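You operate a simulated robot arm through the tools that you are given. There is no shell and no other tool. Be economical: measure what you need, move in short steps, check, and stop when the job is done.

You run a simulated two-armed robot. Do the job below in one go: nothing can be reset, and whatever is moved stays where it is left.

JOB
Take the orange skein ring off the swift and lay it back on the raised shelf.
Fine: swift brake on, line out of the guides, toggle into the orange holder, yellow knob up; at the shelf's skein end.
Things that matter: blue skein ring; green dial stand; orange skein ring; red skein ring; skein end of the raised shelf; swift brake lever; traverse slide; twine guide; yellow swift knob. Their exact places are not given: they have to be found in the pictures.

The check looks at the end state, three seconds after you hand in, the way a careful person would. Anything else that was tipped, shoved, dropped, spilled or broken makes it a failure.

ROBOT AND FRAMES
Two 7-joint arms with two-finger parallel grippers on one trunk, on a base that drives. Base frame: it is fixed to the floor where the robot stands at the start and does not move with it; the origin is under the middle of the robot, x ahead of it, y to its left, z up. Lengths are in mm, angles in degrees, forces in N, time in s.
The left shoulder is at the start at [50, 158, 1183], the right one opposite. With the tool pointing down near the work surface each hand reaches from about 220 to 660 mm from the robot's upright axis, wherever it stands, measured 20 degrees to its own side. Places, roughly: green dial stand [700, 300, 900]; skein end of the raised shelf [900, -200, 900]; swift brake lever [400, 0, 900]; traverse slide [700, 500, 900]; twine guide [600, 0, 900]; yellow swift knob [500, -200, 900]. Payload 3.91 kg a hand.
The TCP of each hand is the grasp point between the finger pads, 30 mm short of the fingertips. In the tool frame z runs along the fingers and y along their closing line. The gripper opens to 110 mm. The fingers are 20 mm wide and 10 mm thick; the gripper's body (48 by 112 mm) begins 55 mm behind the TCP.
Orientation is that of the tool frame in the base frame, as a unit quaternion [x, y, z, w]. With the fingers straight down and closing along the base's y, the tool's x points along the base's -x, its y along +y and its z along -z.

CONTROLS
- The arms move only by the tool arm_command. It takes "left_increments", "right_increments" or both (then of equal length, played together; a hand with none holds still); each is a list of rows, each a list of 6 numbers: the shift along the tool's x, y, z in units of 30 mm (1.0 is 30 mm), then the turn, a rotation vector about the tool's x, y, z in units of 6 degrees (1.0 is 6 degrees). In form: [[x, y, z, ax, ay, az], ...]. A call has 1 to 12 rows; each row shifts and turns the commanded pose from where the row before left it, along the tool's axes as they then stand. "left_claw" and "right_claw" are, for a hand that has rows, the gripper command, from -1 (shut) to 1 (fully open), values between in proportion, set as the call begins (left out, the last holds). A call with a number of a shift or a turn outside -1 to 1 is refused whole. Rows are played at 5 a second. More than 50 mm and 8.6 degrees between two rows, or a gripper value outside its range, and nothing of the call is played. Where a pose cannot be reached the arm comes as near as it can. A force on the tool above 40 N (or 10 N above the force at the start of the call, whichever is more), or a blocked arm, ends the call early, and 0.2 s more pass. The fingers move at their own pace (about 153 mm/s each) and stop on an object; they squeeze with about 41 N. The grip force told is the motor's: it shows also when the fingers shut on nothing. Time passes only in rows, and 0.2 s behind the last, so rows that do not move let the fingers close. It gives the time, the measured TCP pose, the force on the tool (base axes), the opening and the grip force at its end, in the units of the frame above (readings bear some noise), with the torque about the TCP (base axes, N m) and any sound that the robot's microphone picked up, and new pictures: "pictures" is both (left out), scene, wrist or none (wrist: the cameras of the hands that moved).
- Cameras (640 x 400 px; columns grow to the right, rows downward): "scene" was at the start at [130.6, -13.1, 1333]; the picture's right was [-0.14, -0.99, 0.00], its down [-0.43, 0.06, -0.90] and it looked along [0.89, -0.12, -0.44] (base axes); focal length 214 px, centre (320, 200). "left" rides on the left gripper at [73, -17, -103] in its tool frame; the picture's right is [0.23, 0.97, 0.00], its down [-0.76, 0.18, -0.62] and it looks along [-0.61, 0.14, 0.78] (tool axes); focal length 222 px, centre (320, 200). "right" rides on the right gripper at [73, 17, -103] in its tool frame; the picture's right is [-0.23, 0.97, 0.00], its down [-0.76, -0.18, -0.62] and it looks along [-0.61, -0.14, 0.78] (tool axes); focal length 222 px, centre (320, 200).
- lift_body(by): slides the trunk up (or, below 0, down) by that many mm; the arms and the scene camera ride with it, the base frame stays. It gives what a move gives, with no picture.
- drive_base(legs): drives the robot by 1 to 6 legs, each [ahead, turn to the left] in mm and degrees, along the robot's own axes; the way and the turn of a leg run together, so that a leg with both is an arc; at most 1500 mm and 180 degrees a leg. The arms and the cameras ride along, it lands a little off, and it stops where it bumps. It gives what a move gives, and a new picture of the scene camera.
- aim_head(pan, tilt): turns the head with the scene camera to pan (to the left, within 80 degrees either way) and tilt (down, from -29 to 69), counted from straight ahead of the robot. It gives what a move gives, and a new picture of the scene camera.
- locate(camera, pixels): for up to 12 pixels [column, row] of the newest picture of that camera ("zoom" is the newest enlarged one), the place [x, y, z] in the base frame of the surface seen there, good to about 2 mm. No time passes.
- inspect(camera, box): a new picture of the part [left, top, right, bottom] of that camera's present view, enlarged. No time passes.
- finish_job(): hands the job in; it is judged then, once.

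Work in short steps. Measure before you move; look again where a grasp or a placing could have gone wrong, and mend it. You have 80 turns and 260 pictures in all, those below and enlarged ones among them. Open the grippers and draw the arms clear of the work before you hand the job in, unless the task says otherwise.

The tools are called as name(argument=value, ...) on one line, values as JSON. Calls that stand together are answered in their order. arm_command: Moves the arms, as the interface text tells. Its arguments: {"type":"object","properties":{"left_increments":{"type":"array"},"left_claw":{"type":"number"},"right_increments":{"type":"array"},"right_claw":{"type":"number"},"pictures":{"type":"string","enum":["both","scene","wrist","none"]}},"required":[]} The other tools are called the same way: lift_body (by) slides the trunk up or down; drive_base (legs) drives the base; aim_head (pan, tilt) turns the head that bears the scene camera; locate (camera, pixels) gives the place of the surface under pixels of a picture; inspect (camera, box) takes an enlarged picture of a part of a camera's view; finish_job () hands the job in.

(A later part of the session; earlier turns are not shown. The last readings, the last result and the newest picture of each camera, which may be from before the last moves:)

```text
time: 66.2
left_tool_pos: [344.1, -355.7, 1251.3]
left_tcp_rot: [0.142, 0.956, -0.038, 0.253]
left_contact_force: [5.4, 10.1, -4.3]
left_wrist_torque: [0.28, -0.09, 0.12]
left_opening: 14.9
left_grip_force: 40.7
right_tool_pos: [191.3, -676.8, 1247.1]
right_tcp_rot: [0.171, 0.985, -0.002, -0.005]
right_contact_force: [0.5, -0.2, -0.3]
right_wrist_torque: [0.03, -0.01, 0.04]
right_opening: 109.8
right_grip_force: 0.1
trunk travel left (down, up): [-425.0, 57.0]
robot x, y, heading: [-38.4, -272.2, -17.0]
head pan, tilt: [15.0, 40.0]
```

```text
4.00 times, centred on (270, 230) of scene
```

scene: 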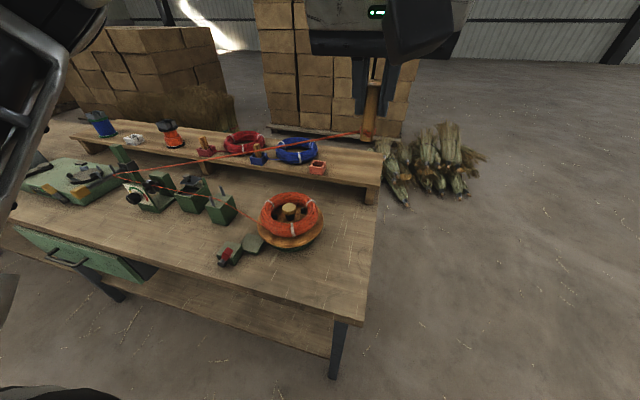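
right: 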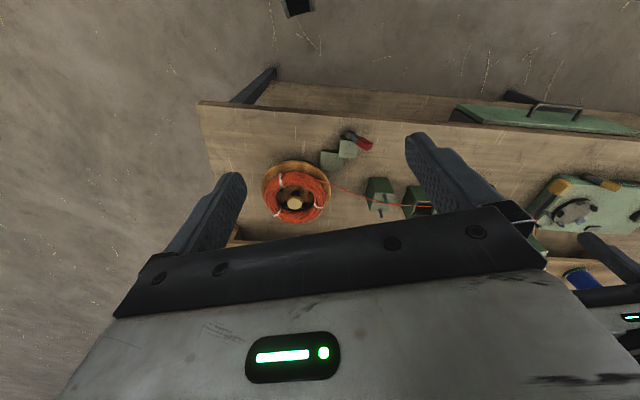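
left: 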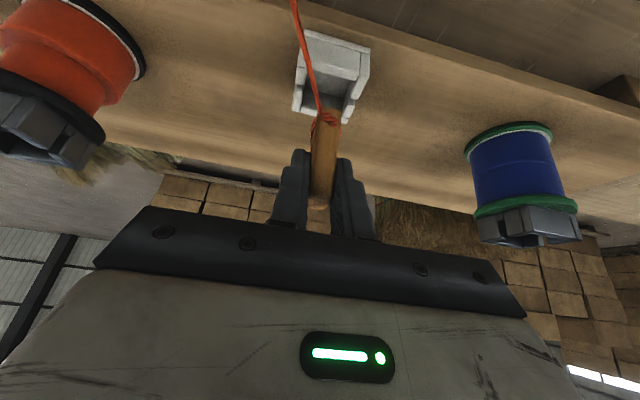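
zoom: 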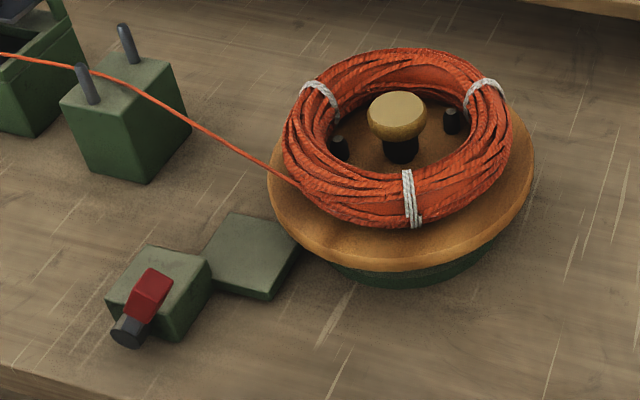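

The bend sits free, just right of the slide arm; the pull comes only from the distance. I'll first drive up so the hand comes nearer and set the toggle in the orange holder.

drive_base(legs=[[85, -1]])

inspect(camera="scene", box=[280, 130, 400, 210])

inspect(camera="left", box=[160, 50, 480, 250])

```text
time: 67.3
left_tool_pos: [408.0, -378.1, 1250.6]
left_tcp_rot: [0.146, 0.956, -0.035, 0.252]
left_contact_force: [4.2, 10.6, -4.2]
left_wrist_torque: [0.25, -0.07, 0.11]
left_opening: 14.6
left_grip_force: 40.2
right_tool_pos: [249.7, -700.8, 1246.6]
right_tcp_rot: [0.179, 0.984, -0.003, -0.006]
right_contact_force: [0.5, 0.7, 0.4]
right_wrist_torque: [0.01, -0.01, 0.0]
right_opening: 109.7
right_grip_force: 0.1
trunk travel left (down, up): [-425.0, 57.0]
robot x, y, heading: [27.3, -291.8, -18.1]
head pan, tilt: [15.0, 40.0]
stopped in leg 1: the robot was blocked; the commanded pose is now the measured one
```

scene: 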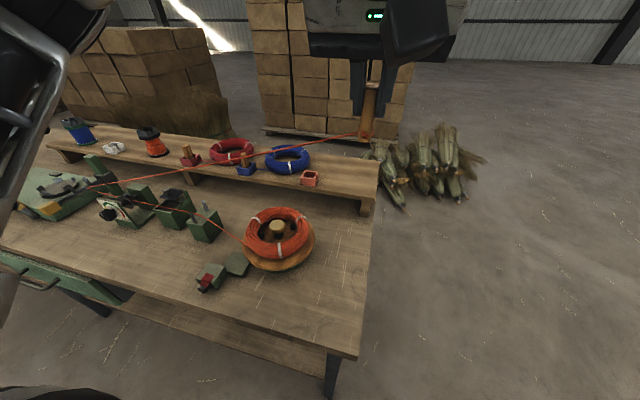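

```text
5.00 times, centred on (340, 170) of scene
```

zoom: 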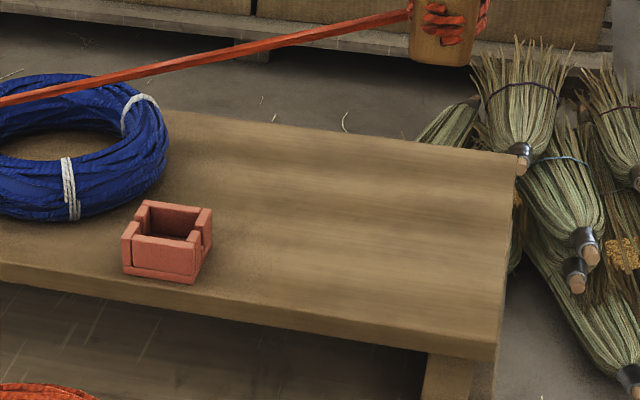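

```text
2.00 times, centred on (320, 150) of left
```

zoom: 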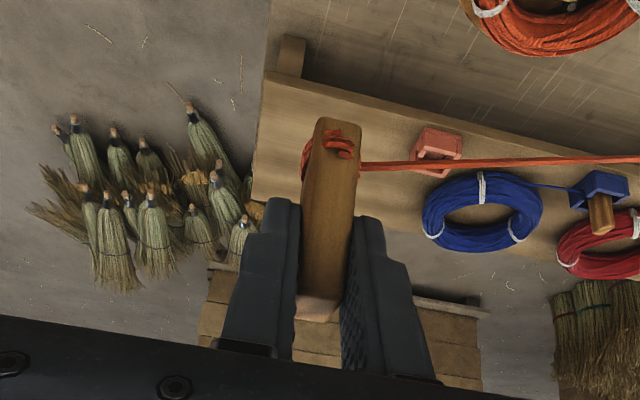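

locate(camera="scene", pixels=[[310, 177], [310, 184], [305, 176], [316, 178], [310, 180], [303, 182], [315, 172], [322, 175], [277, 226], [373, 205], [377, 162], [345, 180]])

inspect(camera="scene", box=[295, 160, 330, 195])

locate(camera="zoom", pixels=[[190, 205], [370, 280], [400, 190], [240, 120], [290, 210], [280, 250], [300, 180], [180, 180], [400, 160]])

```text
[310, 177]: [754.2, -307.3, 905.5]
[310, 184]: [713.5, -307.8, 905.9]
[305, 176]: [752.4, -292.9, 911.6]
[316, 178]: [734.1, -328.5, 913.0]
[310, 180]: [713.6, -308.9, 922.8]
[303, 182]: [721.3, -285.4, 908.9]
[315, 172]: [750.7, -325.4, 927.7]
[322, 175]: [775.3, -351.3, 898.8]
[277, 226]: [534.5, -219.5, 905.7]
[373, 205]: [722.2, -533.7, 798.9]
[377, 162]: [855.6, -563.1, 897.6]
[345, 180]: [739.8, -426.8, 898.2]
```

```text
11.43 times, centred on (312, 178) of scene
```

zoom: 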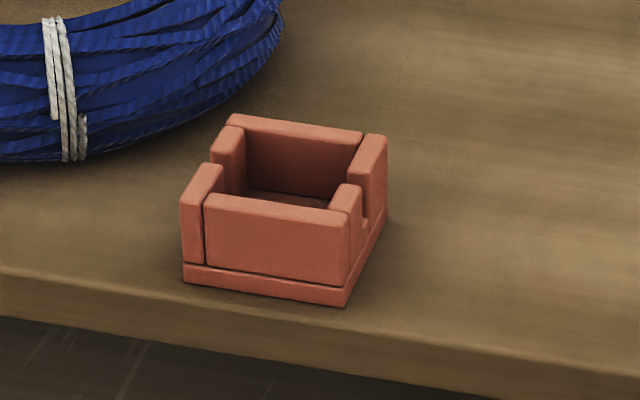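

```text
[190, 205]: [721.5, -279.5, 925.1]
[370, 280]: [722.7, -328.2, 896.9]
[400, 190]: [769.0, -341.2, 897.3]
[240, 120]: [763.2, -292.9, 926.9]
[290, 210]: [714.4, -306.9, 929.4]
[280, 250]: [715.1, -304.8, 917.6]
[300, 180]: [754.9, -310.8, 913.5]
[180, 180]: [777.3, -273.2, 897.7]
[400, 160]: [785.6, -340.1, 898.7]
```

Holder: rim z≈929, centre about u 795, v -66 (base ≈ (736,-308)). I carry the toggle above it, keeping the tool's orientation.

arm_command(left_increments=[[-0.54, 0.56, 0.97, 0, 0, 0], [-0.54, 0.56, 0.97, 0, 0, 0], [-0.54, 0.56, 0.97, 0, 0, 0], [-0.54, 0.56, 0.97, 0, 0, 0], [-0.54, 0.56, 0.97, 0, 0, 0], [-0.54, 0.56, 0.97, 0, 0, 0], [-0.54, 0.56, 0.97, 0, 0, 0], [-0.54, 0.56, 0.97, 0, 0, 0], [-0.54, 0.56, 0.97, 0, 0, 0], [-0.54, 0.56, 0.97, 0, 0, 0]])

inspect(camera="left", box=[200, 40, 440, 220])

```text
time: 69.5
left_tool_pos: [729.6, -309.0, 1079.0]
left_tcp_rot: [0.149, 0.955, -0.037, 0.253]
left_contact_force: [0.3, 0.3, 0.2]
left_wrist_torque: [0.0, 0.02, 0.0]
left_opening: 15.0
left_grip_force: 41.4
right_tool_pos: [250.7, -701.9, 1247.0]
right_tcp_rot: [0.179, 0.984, -0.002, -0.006]
right_contact_force: [0.3, 0.5, -0.7]
right_wrist_torque: [0.0, 0.01, 0.02]
right_opening: 109.9
right_grip_force: 0.0
trunk travel left (down, up): [-425.0, 57.0]
robot x, y, heading: [27.1, -293.6, -18.3]
head pan, tilt: [15.0, 40.0]
```

scene: 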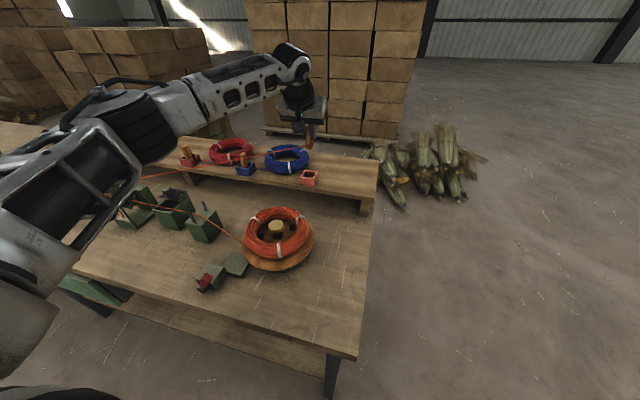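
left: 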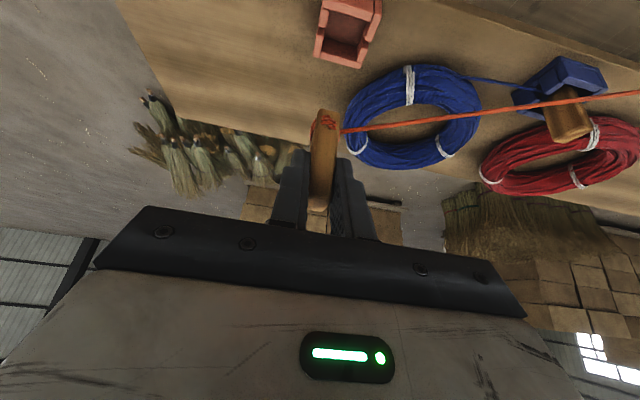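

```text
2.22 times, centred on (320, 130) of left
```

zoom: 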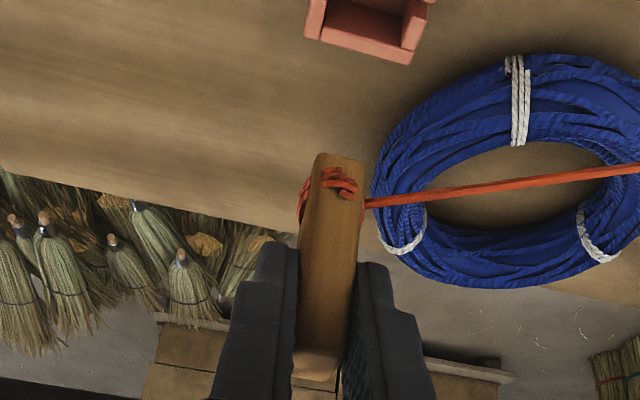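

TCP is at u 789, v -68, over the holder; no pull on the hand. I lower to just above the rim and check.

arm_command(left_increments=[[0.45, 0, 0.78, 0, 0, 0], [0.45, 0, 0.78, 0, 0, 0], [0.42, 0, 0.72, 0, 0, 0]])

inspect(camera="left", box=[240, 40, 400, 220])

inspect(camera="scene", box=[280, 130, 350, 195])

```text
time: 70.3
left_tool_pos: [730.9, -305.9, 1000.2]
left_tcp_rot: [0.148, 0.955, -0.038, 0.252]
left_contact_force: [0.2, -0.6, -0.4]
left_wrist_torque: [0.02, 0.01, 0.02]
left_opening: 14.8
left_grip_force: 41.0
right_tool_pos: [250.4, -702.6, 1246.3]
right_tcp_rot: [0.18, 0.984, -0.002, -0.006]
right_contact_force: [0.0, 1.0, -0.5]
right_wrist_torque: [0.02, 0.0, 0.0]
right_opening: 109.8
right_grip_force: 0.1
trunk travel left (down, up): [-425.0, 57.0]
robot x, y, heading: [28.3, -291.1, -18.0]
head pan, tilt: [15.0, 40.0]
```

scene: 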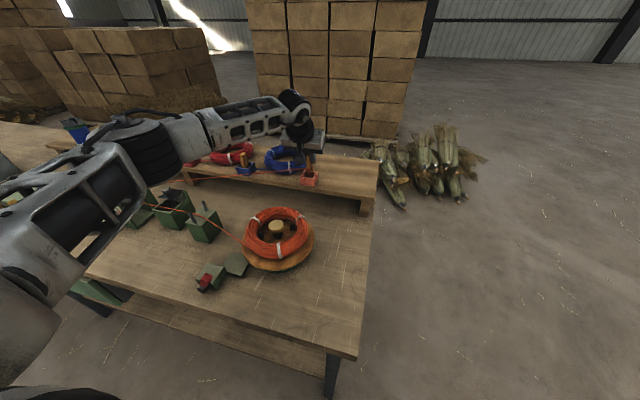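
left: 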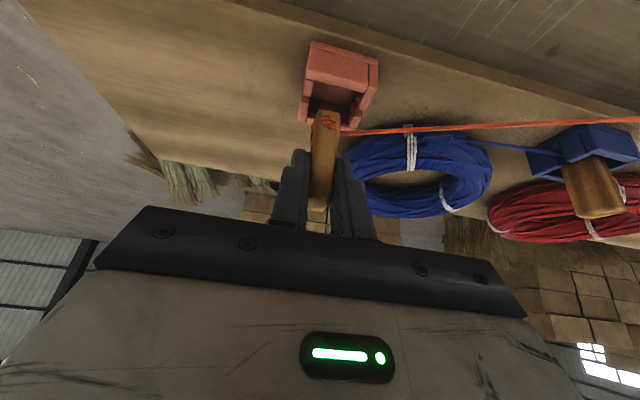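

```text
2.22 times, centred on (320, 130) of left
```

zoom: 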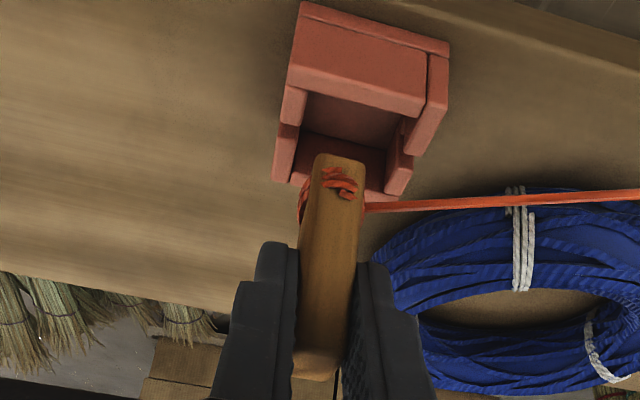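

```text
6.15 times, centred on (315, 162) of scene
```

zoom: 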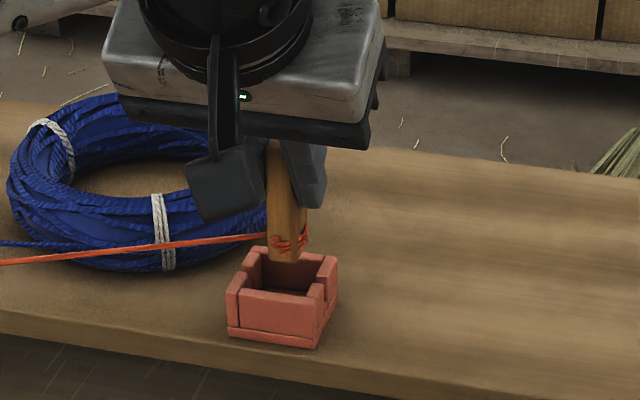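

locate(camera="left", pixels=[[326, 118], [318, 117], [335, 117], [324, 135], [310, 76], [365, 90], [305, 118], [350, 132], [309, 95], [354, 104], [340, 88], [326, 150]])

locate(camera="scene", pixels=[[309, 171], [308, 165], [309, 160], [307, 178], [301, 178], [318, 173], [313, 180]])

```text
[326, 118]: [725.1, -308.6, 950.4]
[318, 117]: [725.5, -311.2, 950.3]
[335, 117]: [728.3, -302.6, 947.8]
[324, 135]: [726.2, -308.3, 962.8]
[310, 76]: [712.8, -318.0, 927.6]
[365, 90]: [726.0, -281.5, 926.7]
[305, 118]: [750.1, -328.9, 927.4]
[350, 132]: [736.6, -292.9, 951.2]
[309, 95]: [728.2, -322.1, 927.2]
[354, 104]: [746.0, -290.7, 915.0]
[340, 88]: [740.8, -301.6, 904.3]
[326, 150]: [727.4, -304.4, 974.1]
```

```text
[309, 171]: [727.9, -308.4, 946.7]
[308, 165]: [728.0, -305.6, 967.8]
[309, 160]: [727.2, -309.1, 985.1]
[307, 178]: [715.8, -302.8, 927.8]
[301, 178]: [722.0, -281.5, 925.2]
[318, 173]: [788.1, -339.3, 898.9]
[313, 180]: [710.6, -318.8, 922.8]
```

Toggle centre about u 793, v -68 — centred on the cavity. I lower 33 mm into it in two small steps.

arm_command(left_increments=[[0.25, 0, 0.43, 0, 0, 0], [0.17, 0, 0.29, 0, 0, 0], [0.12, 0, 0.21, 0, 0, 0]])

inspect(camera="left", box=[240, 40, 400, 220])

inspect(camera="scene", box=[280, 130, 350, 195])

```text
time: 71.1
left_tool_pos: [729.4, -305.6, 966.4]
left_tcp_rot: [0.148, 0.955, -0.037, 0.253]
left_contact_force: [0.1, -0.5, 0.0]
left_wrist_torque: [-0.01, 0.0, 0.03]
left_opening: 14.9
left_grip_force: 40.5
right_tool_pos: [250.7, -703.5, 1245.4]
right_tcp_rot: [0.179, 0.984, -0.002, -0.005]
right_contact_force: [0.4, 0.0, -0.5]
right_wrist_torque: [0.0, -0.01, -0.02]
right_opening: 109.8
right_grip_force: 0.0
trunk travel left (down, up): [-425.0, 57.0]
robot x, y, heading: [30.3, -294.7, -17.7]
head pan, tilt: [15.0, 40.0]
```

scene: 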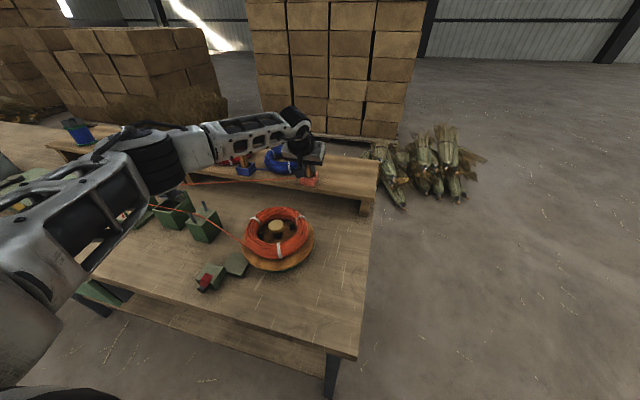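
left: 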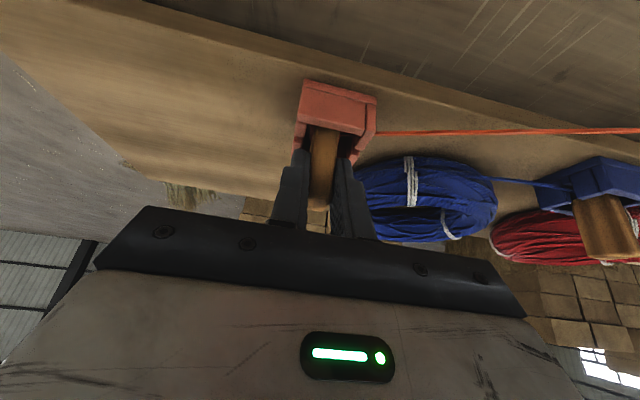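

```text
2.22 times, centred on (320, 130) of left
```

zoom: 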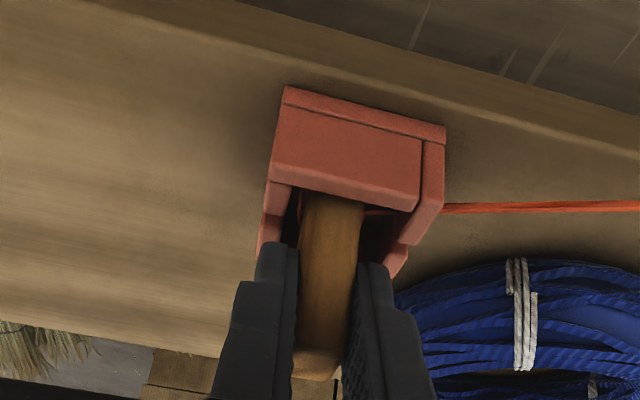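

```text
6.15 times, centred on (315, 162) of scene
```

zoom: 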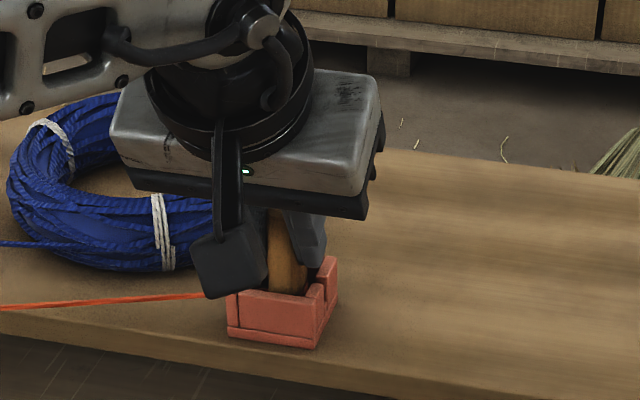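

It's in the holder. I lower 3 mm more, open to about 45 mm, and pull back along the tool axis.

arm_command(left_increments=[[0.05, 0, 0.09, 0, 0, 0], [0, 0, 0, 0, 0, 0]], pictures="none")

arm_command(left_increments=[[0, 0, 0, 0, 0, 0], [0, 0, 0, 0, 0, 0], [-0.3, 0, -0.5, 0, 0, 0], [-0.4, 0, -0.7, 0, 0, 0], [-0.2, 0, -1, 0, 0, 0], [0, 0, -1, 0, 0, 0], [0, 0, -1, 0, 0, 0]], left_claw=-0.2)

inspect(camera="scene", box=[280, 130, 350, 195])

inspect(camera="scene", box=[40, 110, 340, 290])

```text
time: 71.7
left_tool_pos: [728.3, -305.2, 965.7]
left_tcp_rot: [0.148, 0.955, -0.038, 0.254]
left_contact_force: [0.3, 0.0, 4.8]
left_wrist_torque: [-0.02, -0.08, -0.01]
left_opening: 14.7
left_grip_force: 40.6
right_tool_pos: [249.5, -702.4, 1246.5]
right_tcp_rot: [0.179, 0.984, -0.001, -0.006]
right_contact_force: [-0.1, 0.4, 0.8]
right_wrist_torque: [-0.05, 0.0, 0.0]
right_opening: 109.9
right_grip_force: 0.1
trunk travel left (down, up): [-425.0, 57.0]
robot x, y, heading: [27.5, -293.1, -18.1]
head pan, tilt: [15.0, 40.0]
```

```text
time: 73.3
left_tool_pos: [692.0, -297.3, 1087.2]
left_tcp_rot: [0.148, 0.955, -0.036, 0.254]
left_contact_force: [0.1, 0.3, 0.7]
left_wrist_torque: [-0.03, -0.03, 0.03]
left_opening: 44.1
left_grip_force: 0.0
right_tool_pos: [249.7, -703.4, 1247.4]
right_tcp_rot: [0.178, 0.984, -0.002, -0.007]
right_contact_force: [0.7, -0.2, 0.1]
right_wrist_torque: [0.0, -0.03, 0.01]
right_opening: 110.1
right_grip_force: 0.0
trunk travel left (down, up): [-425.0, 57.0]
robot x, y, heading: [33.1, -289.2, -17.9]
head pan, tilt: [15.0, 40.0]
```

scene: 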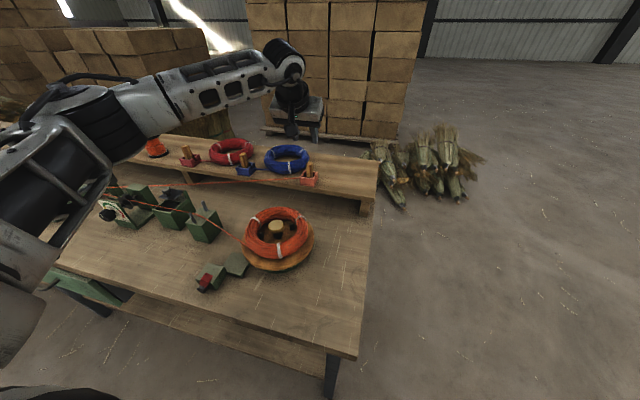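
left: 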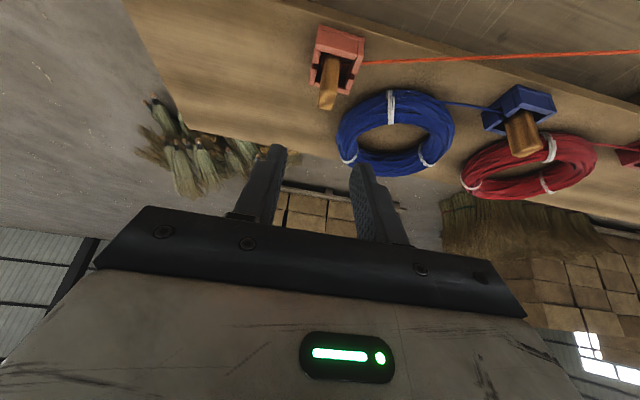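

```text
6.15 times, centred on (315, 162) of scene
```

zoom: 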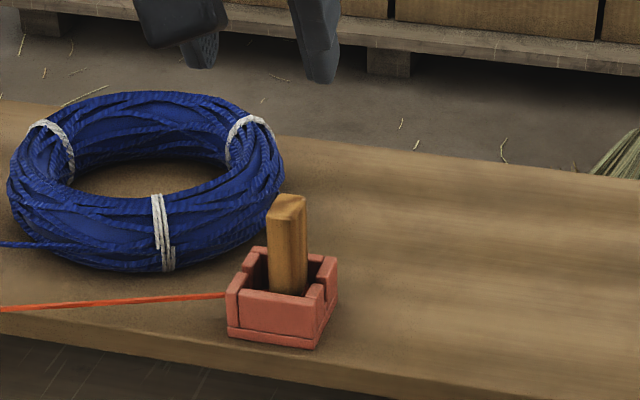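

```text
2.13 times, centred on (190, 200) of scene
```

zoom: 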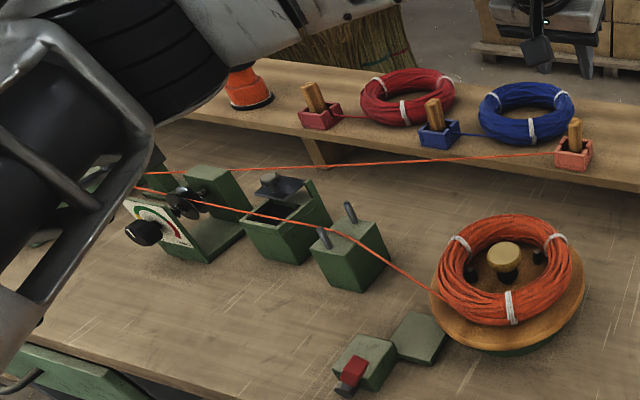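

Toggle is seated in the orange holder. Now the line still passes the guide, wax box and dial; I measure the line by the guide so as to pinch and lift it out.

inspect(camera="scene", box=[180, 190, 270, 260])

locate(camera="scene", pixels=[[215, 224], [219, 226], [222, 228], [226, 231], [230, 234], [236, 239], [207, 219], [200, 215], [193, 213], [187, 211], [203, 204], [193, 216]])

inspect(camera="scene", box=[90, 170, 220, 250])

```text
5.71 times, centred on (225, 225) of scene
```

zoom: 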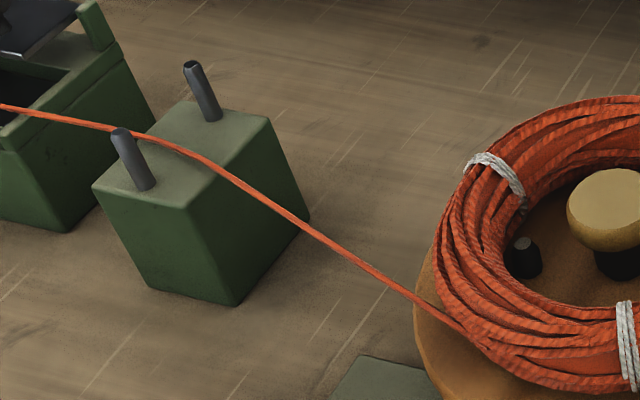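

```text
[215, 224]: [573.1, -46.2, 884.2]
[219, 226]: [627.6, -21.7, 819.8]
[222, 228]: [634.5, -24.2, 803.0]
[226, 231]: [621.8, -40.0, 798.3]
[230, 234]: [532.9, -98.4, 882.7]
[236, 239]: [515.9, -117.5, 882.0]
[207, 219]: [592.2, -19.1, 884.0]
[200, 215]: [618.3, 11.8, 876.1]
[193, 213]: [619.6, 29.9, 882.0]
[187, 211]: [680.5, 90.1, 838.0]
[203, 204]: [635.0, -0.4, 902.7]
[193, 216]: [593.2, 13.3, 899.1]
```

```text
4.92 times, centred on (155, 210) of scene
```

zoom: 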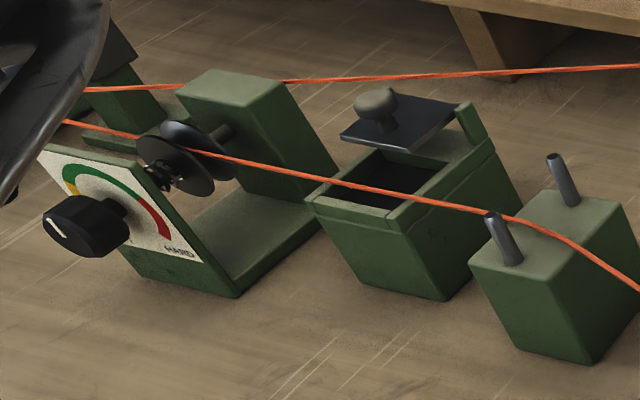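

Line at (560,-63,884) runs at about 52° heading. I need a stand nearer to the guides; I raise and draw in the left hand, then drive to v≈230.

arm_command(left_increments=[[0, 0, -1, 0, 0, 0], [0, 0, -1, 0, 0, 0], [0.3, 0, -1, 0, 0, 0], [0.5, 0.5, -1, 0, 1, 0], [0.5, 0.5, -1, 0, 1, 0], [0.5, 0.5, -0.5, 0, 1, 0], [0.5, 0.5, 0, 0, 1, 0], [0, 0.5, 0, 0, 1, 0]], pictures="none")

drive_base(legs=[[-75, 0], [0, 90], [500, 0], [0, -90], [70, 0]])

```text
time: 75.1
left_tool_pos: [581.3, -183.3, 1209.2]
left_tcp_rot: [0.153, 0.988, 0.002, -0.004]
left_contact_force: [-0.3, 0.7, 0.4]
left_wrist_torque: [-0.02, -0.01, -0.01]
left_opening: 43.8
left_grip_force: 0.0
right_tool_pos: [250.4, -702.9, 1245.7]
right_tcp_rot: [0.178, 0.984, -0.001, -0.007]
right_contact_force: [0.9, 0.2, 1.5]
right_wrist_torque: [0.02, -0.03, -0.01]
right_opening: 109.8
right_grip_force: 0.1
trunk travel left (down, up): [-425.0, 57.0]
robot x, y, heading: [30.3, -294.9, -18.1]
head pan, tilt: [15.0, 40.0]
```

```text
time: 86.9
left_tool_pos: [726.3, 300.1, 1207.7]
left_tcp_rot: [0.14, 0.99, 0.002, -0.004]
left_contact_force: [0.3, 0.0, -0.7]
left_wrist_torque: [0.04, 0.0, 0.0]
left_opening: 43.9
left_grip_force: 0.1
right_tool_pos: [409.7, -229.4, 1246.3]
right_tcp_rot: [0.165, 0.986, -0.002, -0.007]
right_contact_force: [0.2, 0.9, -0.2]
right_wrist_torque: [0.01, 0.01, -0.02]
right_opening: 110.0
right_grip_force: 0.0
trunk travel left (down, up): [-425.0, 57.0]
robot x, y, heading: [175.1, 176.6, -16.3]
head pan, tilt: [15.0, 40.0]
```

scene: 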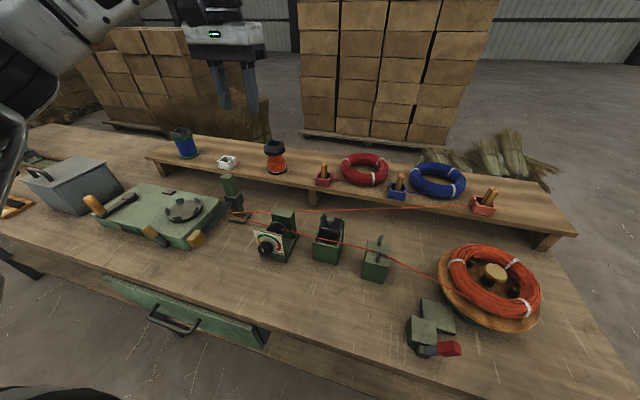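

Now a clear view. I enlarge dial–wax gap and measure the line there.

inspect(camera="scene", box=[220, 190, 420, 290])

locate(camera="zoom", pixels=[[275, 153], [260, 148], [290, 157], [305, 160], [340, 110], [330, 75], [210, 70], [250, 105], [300, 200], [240, 142], [420, 190], [180, 140]])

inspect(camera="scene", box=[440, 170, 540, 230])

```text
3.20 times, centred on (320, 240) of scene
```

zoom: 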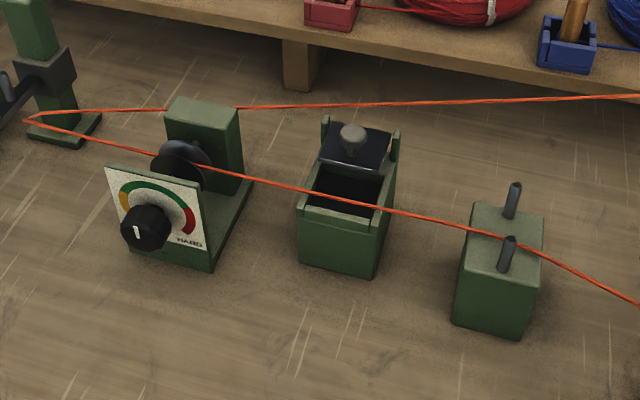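

```text
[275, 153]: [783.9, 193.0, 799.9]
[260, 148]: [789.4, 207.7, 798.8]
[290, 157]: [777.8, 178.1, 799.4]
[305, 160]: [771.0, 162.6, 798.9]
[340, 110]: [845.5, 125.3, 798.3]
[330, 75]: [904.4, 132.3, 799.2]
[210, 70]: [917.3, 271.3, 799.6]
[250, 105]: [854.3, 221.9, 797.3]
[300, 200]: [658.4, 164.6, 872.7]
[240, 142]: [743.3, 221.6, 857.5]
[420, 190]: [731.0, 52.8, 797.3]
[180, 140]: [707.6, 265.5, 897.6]
```

```text
6.40 times, centred on (490, 200) of scene
```

zoom: 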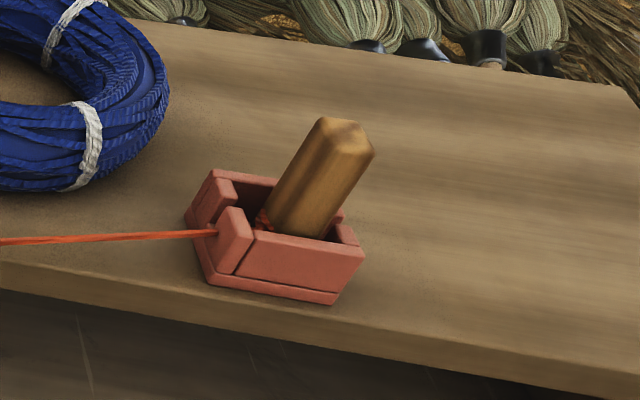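

locate(camera="scene", pixels=[[290, 231], [295, 233], [300, 234], [304, 235], [308, 236], [313, 237], [318, 238], [280, 229], [330, 240], [275, 208], [288, 210], [340, 243]])

inspect(camera="scene", box=[280, 205, 330, 250])

locate(camera="zoom", pixels=[[180, 212], [200, 220], [220, 225], [240, 231], [260, 238], [280, 245], [300, 250], [320, 256]])

```text
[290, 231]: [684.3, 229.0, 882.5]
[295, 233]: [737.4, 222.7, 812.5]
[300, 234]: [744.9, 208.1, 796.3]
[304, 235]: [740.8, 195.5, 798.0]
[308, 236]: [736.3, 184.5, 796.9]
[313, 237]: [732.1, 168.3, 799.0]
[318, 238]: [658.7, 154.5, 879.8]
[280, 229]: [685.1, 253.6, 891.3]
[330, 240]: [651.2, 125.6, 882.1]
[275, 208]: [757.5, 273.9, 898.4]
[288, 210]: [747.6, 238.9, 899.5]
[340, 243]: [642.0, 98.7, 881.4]
```

```text
8.89 times, centred on (305, 228) of scene
```

zoom: 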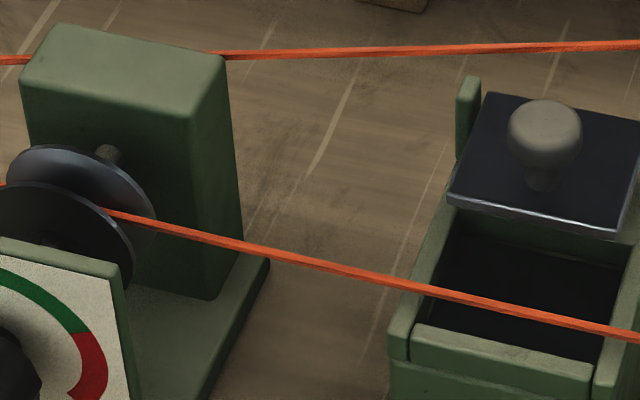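

```text
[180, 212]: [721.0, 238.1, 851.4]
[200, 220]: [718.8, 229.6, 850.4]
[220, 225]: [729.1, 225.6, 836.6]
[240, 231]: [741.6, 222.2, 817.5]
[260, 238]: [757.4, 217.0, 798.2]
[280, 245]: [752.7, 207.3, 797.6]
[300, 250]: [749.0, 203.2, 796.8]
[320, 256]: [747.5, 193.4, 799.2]
```

The line runs at u≈579, z≈881 with a free gap at v≈388 between dial and wax box. I turn the left tool by 90° so it closes across the line.

arm_command(left_increments=[[0, 0, 0, 0, 0, 1], [0, 0, 0, 0, 0, 1], [0, 0, 0, 0, 0, 1], [0, 0, 0, 0, 0, 1], [0, 0, 0, 0, 0, 1], [0, 0, 0, 0, 0, 1], [0, 0, 0, 0, 0, 1], [0, 0, 0, 0, 0, 1], [0, 0, 0, 0, 0, 1], [0, 0, 0, 0, 0, 1], [0, 0, 0, 0, 0, 1], [0, 0, 0, 0, 0, 1]], pictures="none")

arm_command(left_increments=[[0, 0, 0, 0, 0, 1], [0, 0, 0, 0, 0, 1], [0, 0, 0, 0, 0, 1]], pictures="wrist")

```text
time: 89.5
left_tool_pos: [555.3, 219.5, 1167.9]
left_tcp_rot: [0.695, 0.719, 0.0, -0.004]
left_contact_force: [0.3, 0.5, 0.5]
left_wrist_torque: [0.01, 0.03, 0.02]
left_opening: 43.8
left_grip_force: 0.1
left hand out of reach, approached as far as the arm can: row 5, 6, 7, 8, 9, 10, 11, 12
right_tool_pos: [409.7, -228.0, 1246.6]
right_tcp_rot: [0.165, 0.986, -0.003, -0.006]
right_contact_force: [1.1, -0.5, 0.1]
right_wrist_torque: [0.0, 0.01, -0.01]
right_opening: 109.9
right_grip_force: 0.1
trunk travel left (down, up): [-425.0, 57.0]
robot x, y, heading: [179.2, 171.0, -16.6]
head pan, tilt: [15.0, 40.0]
```

```text
time: 90.3
left_tool_pos: [489.4, 198.6, 1157.9]
left_tcp_rot: [0.798, 0.602, -0.001, -0.004]
left_contact_force: [0.3, -0.1, 0.7]
left_wrist_torque: [0.03, 0.02, -0.03]
left_opening: 44.1
left_grip_force: 0.1
left hand out of reach, approached as far as the arm can: row 1, 2, 3
right_tool_pos: [409.2, -230.3, 1246.9]
right_tcp_rot: [0.165, 0.986, -0.002, -0.006]
right_contact_force: [0.1, 0.3, 0.0]
right_wrist_torque: [0.01, 0.0, 0.02]
right_opening: 110.1
right_grip_force: 0.1
trunk travel left (down, up): [-425.0, 57.0]
robot x, y, heading: [176.6, 177.0, -16.3]
head pan, tilt: [15.0, 40.0]
```

left: 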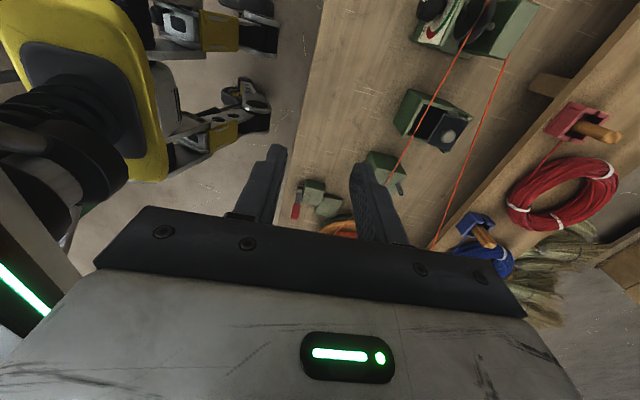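

That turn reaches the wrist's limit. I turn the other way instead.

arm_command(left_increments=[[0, 0, 0, 0, 0, -1], [0, 0, 0, 0, 0, -1], [0, 0, 0, 0, 0, -1], [0, 0, 0, 0, 0, -1], [0, 0, 0, 0, 0, -1], [0, 0, 0, 0, 0, -1], [0, 0, 0, 0, 0, -1], [0, 0, 0, 0, 0, -1], [0, 0, 0, 0, 0, -1], [0, 0, 0, 0, 0, -1], [0, 0, 0, 0, 0, -1], [0, 0, 0, 0, 0, -1]], pictures="none")

arm_command(left_increments=[[0, 0, 0, 0, 0, -1], [0, 0, 0, 0, 0, -1], [0, 0, 0, 0, 0, -1], [0, 0, 0, 0, 0, -1], [0, 0, 0, 0, 0, -1], [0, 0, 0, 0, 0, -1], [0, 0, 0, 0, 0, -1], [0, 0, 0, 0, 0, -1], [0, 0, 0, 0, 0, -1], [0, 0, 0, 0, 0, -1], [0, 0, 0, 0, 0, -1], [0, 0, 0, 0, 0, -1]], pictures="none")

arm_command(left_increments=[[0, 0, 0, 0, 0, -1], [0, 0, 0, 0, 0, -1], [0, 0, 0, 0, 0, -1], [0, 0, 0, 0, 0, -1], [0, 0, 0, 0, 0, -1], [0, 0, 0, 0, 0, -1]], pictures="wrist")

```text
time: 92.9
left_tool_pos: [489.5, 199.0, 1158.1]
left_tcp_rot: [0.292, 0.956, 0.003, -0.004]
left_contact_force: [0.7, 0.3, 0.2]
left_wrist_torque: [0.03, -0.01, 0.01]
left_opening: 44.1
left_grip_force: 0.2
right_tool_pos: [409.0, -230.1, 1245.8]
right_tcp_rot: [0.165, 0.986, -0.001, -0.007]
right_contact_force: [-0.4, -0.1, 0.0]
right_wrist_torque: [-0.01, -0.01, 0.02]
right_opening: 110.0
right_grip_force: 0.0
trunk travel left (down, up): [-425.0, 57.0]
robot x, y, heading: [177.5, 173.2, -16.3]
head pan, tilt: [15.0, 40.0]
```

```text
time: 95.5
left_tool_pos: [490.0, 200.3, 1157.3]
left_tcp_rot: [-0.327, 0.945, 0.004, -0.003]
left_contact_force: [-1.0, 0.5, 0.5]
left_wrist_torque: [-0.05, -0.01, 0.03]
left_opening: 44.1
left_grip_force: 0.1
right_tool_pos: [408.9, -230.3, 1245.8]
right_tcp_rot: [0.165, 0.986, -0.001, -0.007]
right_contact_force: [0.3, -0.6, 0.1]
right_wrist_torque: [0.01, 0.01, -0.02]
right_opening: 110.2
right_grip_force: 0.0
trunk travel left (down, up): [-425.0, 57.0]
robot x, y, heading: [175.3, 175.2, -16.7]
head pan, tilt: [15.0, 40.0]
```

```text
time: 96.9
left_tool_pos: [489.3, 198.8, 1157.4]
left_tcp_rot: [-0.602, 0.798, 0.004, -0.001]
left_contact_force: [-0.5, 0.6, -0.2]
left_wrist_torque: [-0.03, -0.03, 0.01]
left_opening: 44.1
left_grip_force: 0.1
right_tool_pos: [409.3, -229.2, 1246.2]
right_tcp_rot: [0.166, 0.986, -0.002, -0.006]
right_contact_force: [0.0, 0.3, -0.1]
right_wrist_torque: [0.0, -0.02, 0.01]
right_opening: 110.0
right_grip_force: 0.0
trunk travel left (down, up): [-425.0, 57.0]
robot x, y, heading: [179.3, 174.8, -16.2]
head pan, tilt: [15.0, 40.0]
```

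left: 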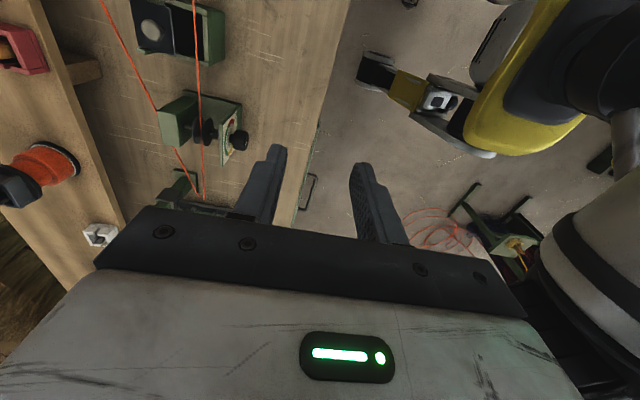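

Now the tool closes along u. I move over the gap (u 579, v 388) and lower partway.

arm_command(left_increments=[[-0.3, -1, 0, 0, 0, 0], [-0.3, -1, 0.3, 0, 0, 0], [-0.3, -1, 0.7, 0, 0, 0], [-0.3, -1, 0.8, 0, 0, 0], [-0.2, -1, 0.8, 0, 0, 0], [-0.2, -0.84, 0.8, 0, 0, 0], [0, 0, 1, 0, 0, 0], [0, 0, 1, 0, 0, 0], [0, 0, 1, 0, 0, 0]])

inspect(camera="scene", box=[220, 170, 380, 270])

```text
time: 98.9
left_tool_pos: [669.1, 203.5, 964.1]
left_tcp_rot: [-0.602, 0.799, 0.005, -0.001]
left_contact_force: [0.1, -0.3, -1.1]
left_wrist_torque: [-0.02, 0.04, -0.01]
left_opening: 44.0
left_grip_force: 0.1
right_tool_pos: [409.3, -230.0, 1247.6]
right_tcp_rot: [0.165, 0.986, -0.002, -0.007]
right_contact_force: [-0.4, -0.4, 0.1]
right_wrist_torque: [0.0, 0.02, 0.01]
right_opening: 109.9
right_grip_force: 0.1
trunk travel left (down, up): [-425.0, 57.0]
robot x, y, heading: [174.9, 174.0, -16.7]
head pan, tilt: [15.0, 40.0]
```

scene: 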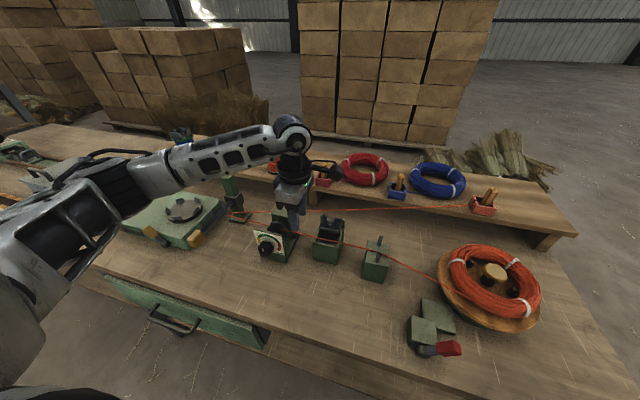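
left: 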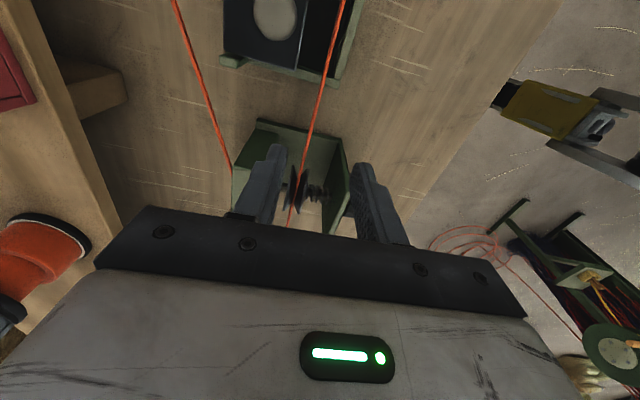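

```text
4.00 times, centred on (300, 220) of scene
```

zoom: 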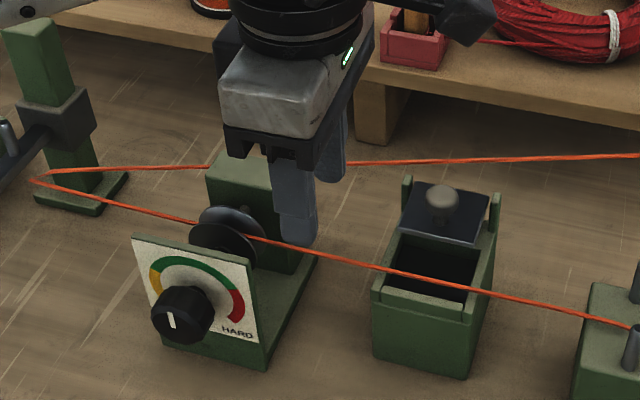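

I correct 14 mm toward the wax box and lower to the line (TCP z≈895).

arm_command(left_increments=[[0.47, -0.13, 0, 0, 0, 0], [0, 0, 0.8, 0, 0, 0], [0, 0, 0.8, 0, 0, 0], [0, 0, 0.7, 0, 0, 0]])

inspect(camera="scene", box=[240, 190, 350, 270])

inspect(camera="left", box=[200, 60, 440, 240])

```text
time: 99.9
left_tool_pos: [669.5, 183.9, 893.7]
left_tcp_rot: [-0.602, 0.798, 0.004, 0.0]
left_contact_force: [0.5, 0.3, 0.3]
left_wrist_torque: [0.02, 0.0, 0.01]
left_opening: 43.9
left_grip_force: 0.1
right_tool_pos: [408.1, -230.0, 1246.8]
right_tcp_rot: [0.165, 0.986, -0.001, -0.007]
right_contact_force: [0.0, -0.3, 0.5]
right_wrist_torque: [0.02, 0.0, 0.0]
right_opening: 109.9
right_grip_force: 0.1
trunk travel left (down, up): [-425.0, 57.0]
robot x, y, heading: [178.0, 175.2, -16.3]
head pan, tilt: [15.0, 40.0]
```

scene: 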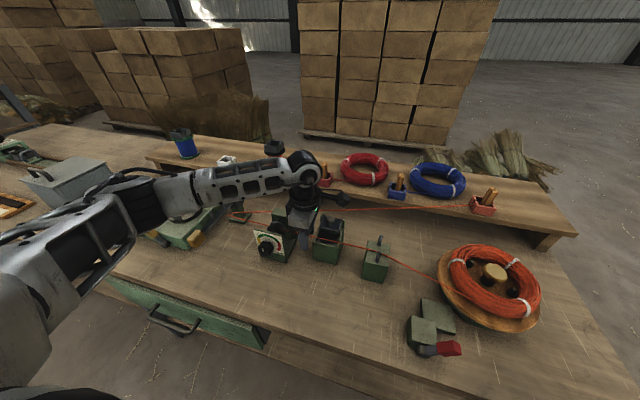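
left: 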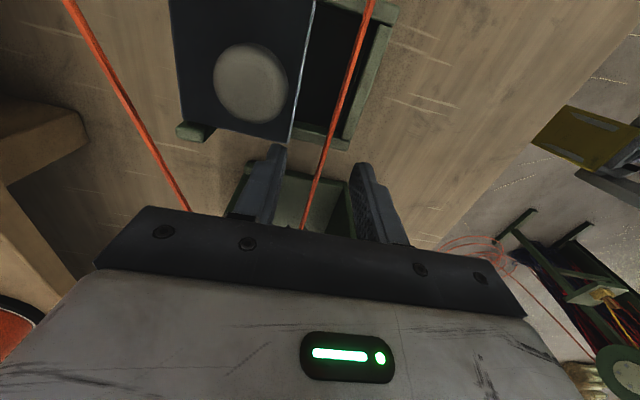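

```text
5.00 times, centred on (295, 230) of scene
```

zoom: 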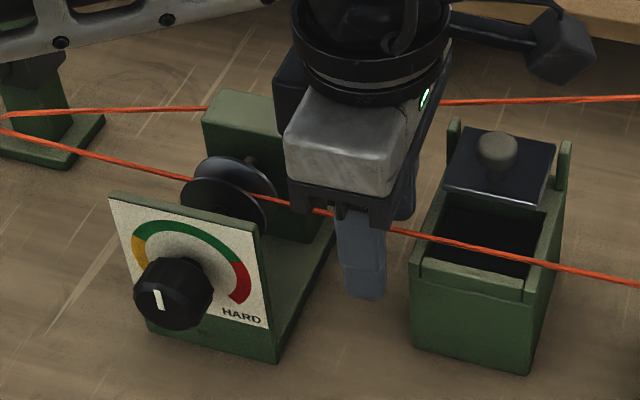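

```text
2.22 times, centred on (320, 150) of left
```

zoom: 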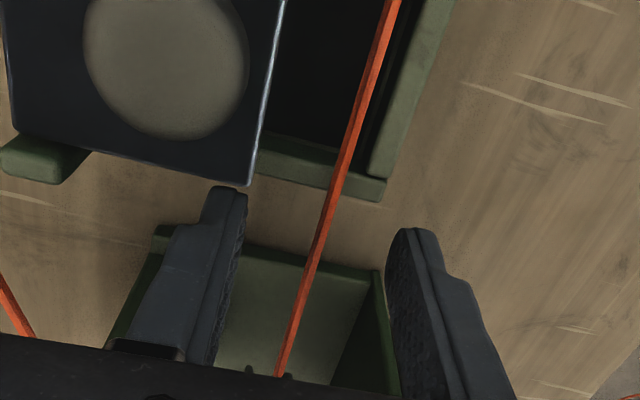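

Line lies between the fingers. I close on it and lift 60 mm.

arm_command(left_increments=[[0, 0, 0, 0, 0, 0], [0, 0, 0, 0, 0, 0], [0, 0, -0.5, 0, 0, 0], [0, 0, -0.8, 0, 0, 0], [0, 0, -0.8, 0, 0, 0]], left_claw=-1)

inspect(camera="scene", box=[220, 180, 400, 280])

```text
time: 101.1
left_tool_pos: [670.7, 184.2, 957.9]
left_tcp_rot: [-0.602, 0.799, 0.004, 0.0]
left_contact_force: [0.6, 0.5, 0.1]
left_wrist_torque: [0.03, -0.02, 0.01]
left_opening: 0.0
left_grip_force: 37.9
right_tool_pos: [408.3, -229.6, 1245.8]
right_tcp_rot: [0.165, 0.986, -0.001, -0.007]
right_contact_force: [0.4, 0.2, 0.2]
right_wrist_torque: [-0.05, 0.0, -0.01]
right_opening: 109.8
right_grip_force: 0.1
trunk travel left (down, up): [-425.0, 57.0]
robot x, y, heading: [180.0, 172.2, -16.3]
head pan, tilt: [15.0, 40.0]
```

scene: 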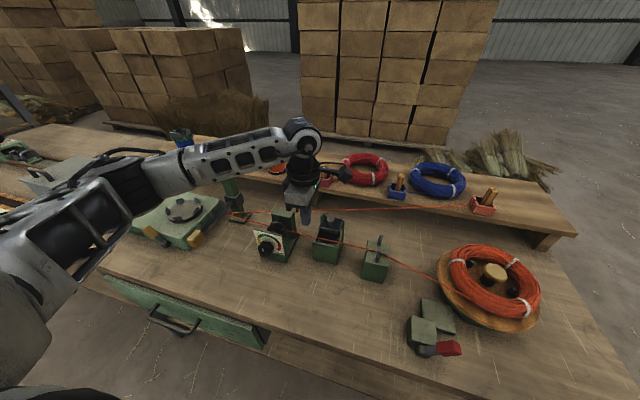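
left: 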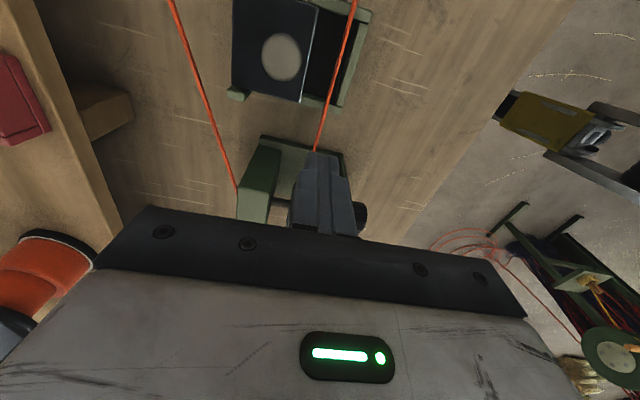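

```text
3.56 times, centred on (310, 230) of scene
```

zoom: 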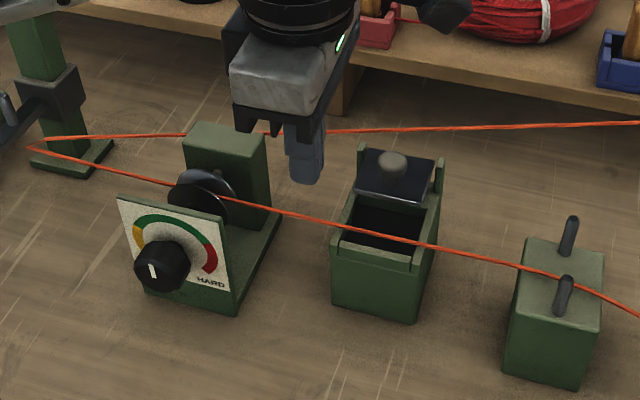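

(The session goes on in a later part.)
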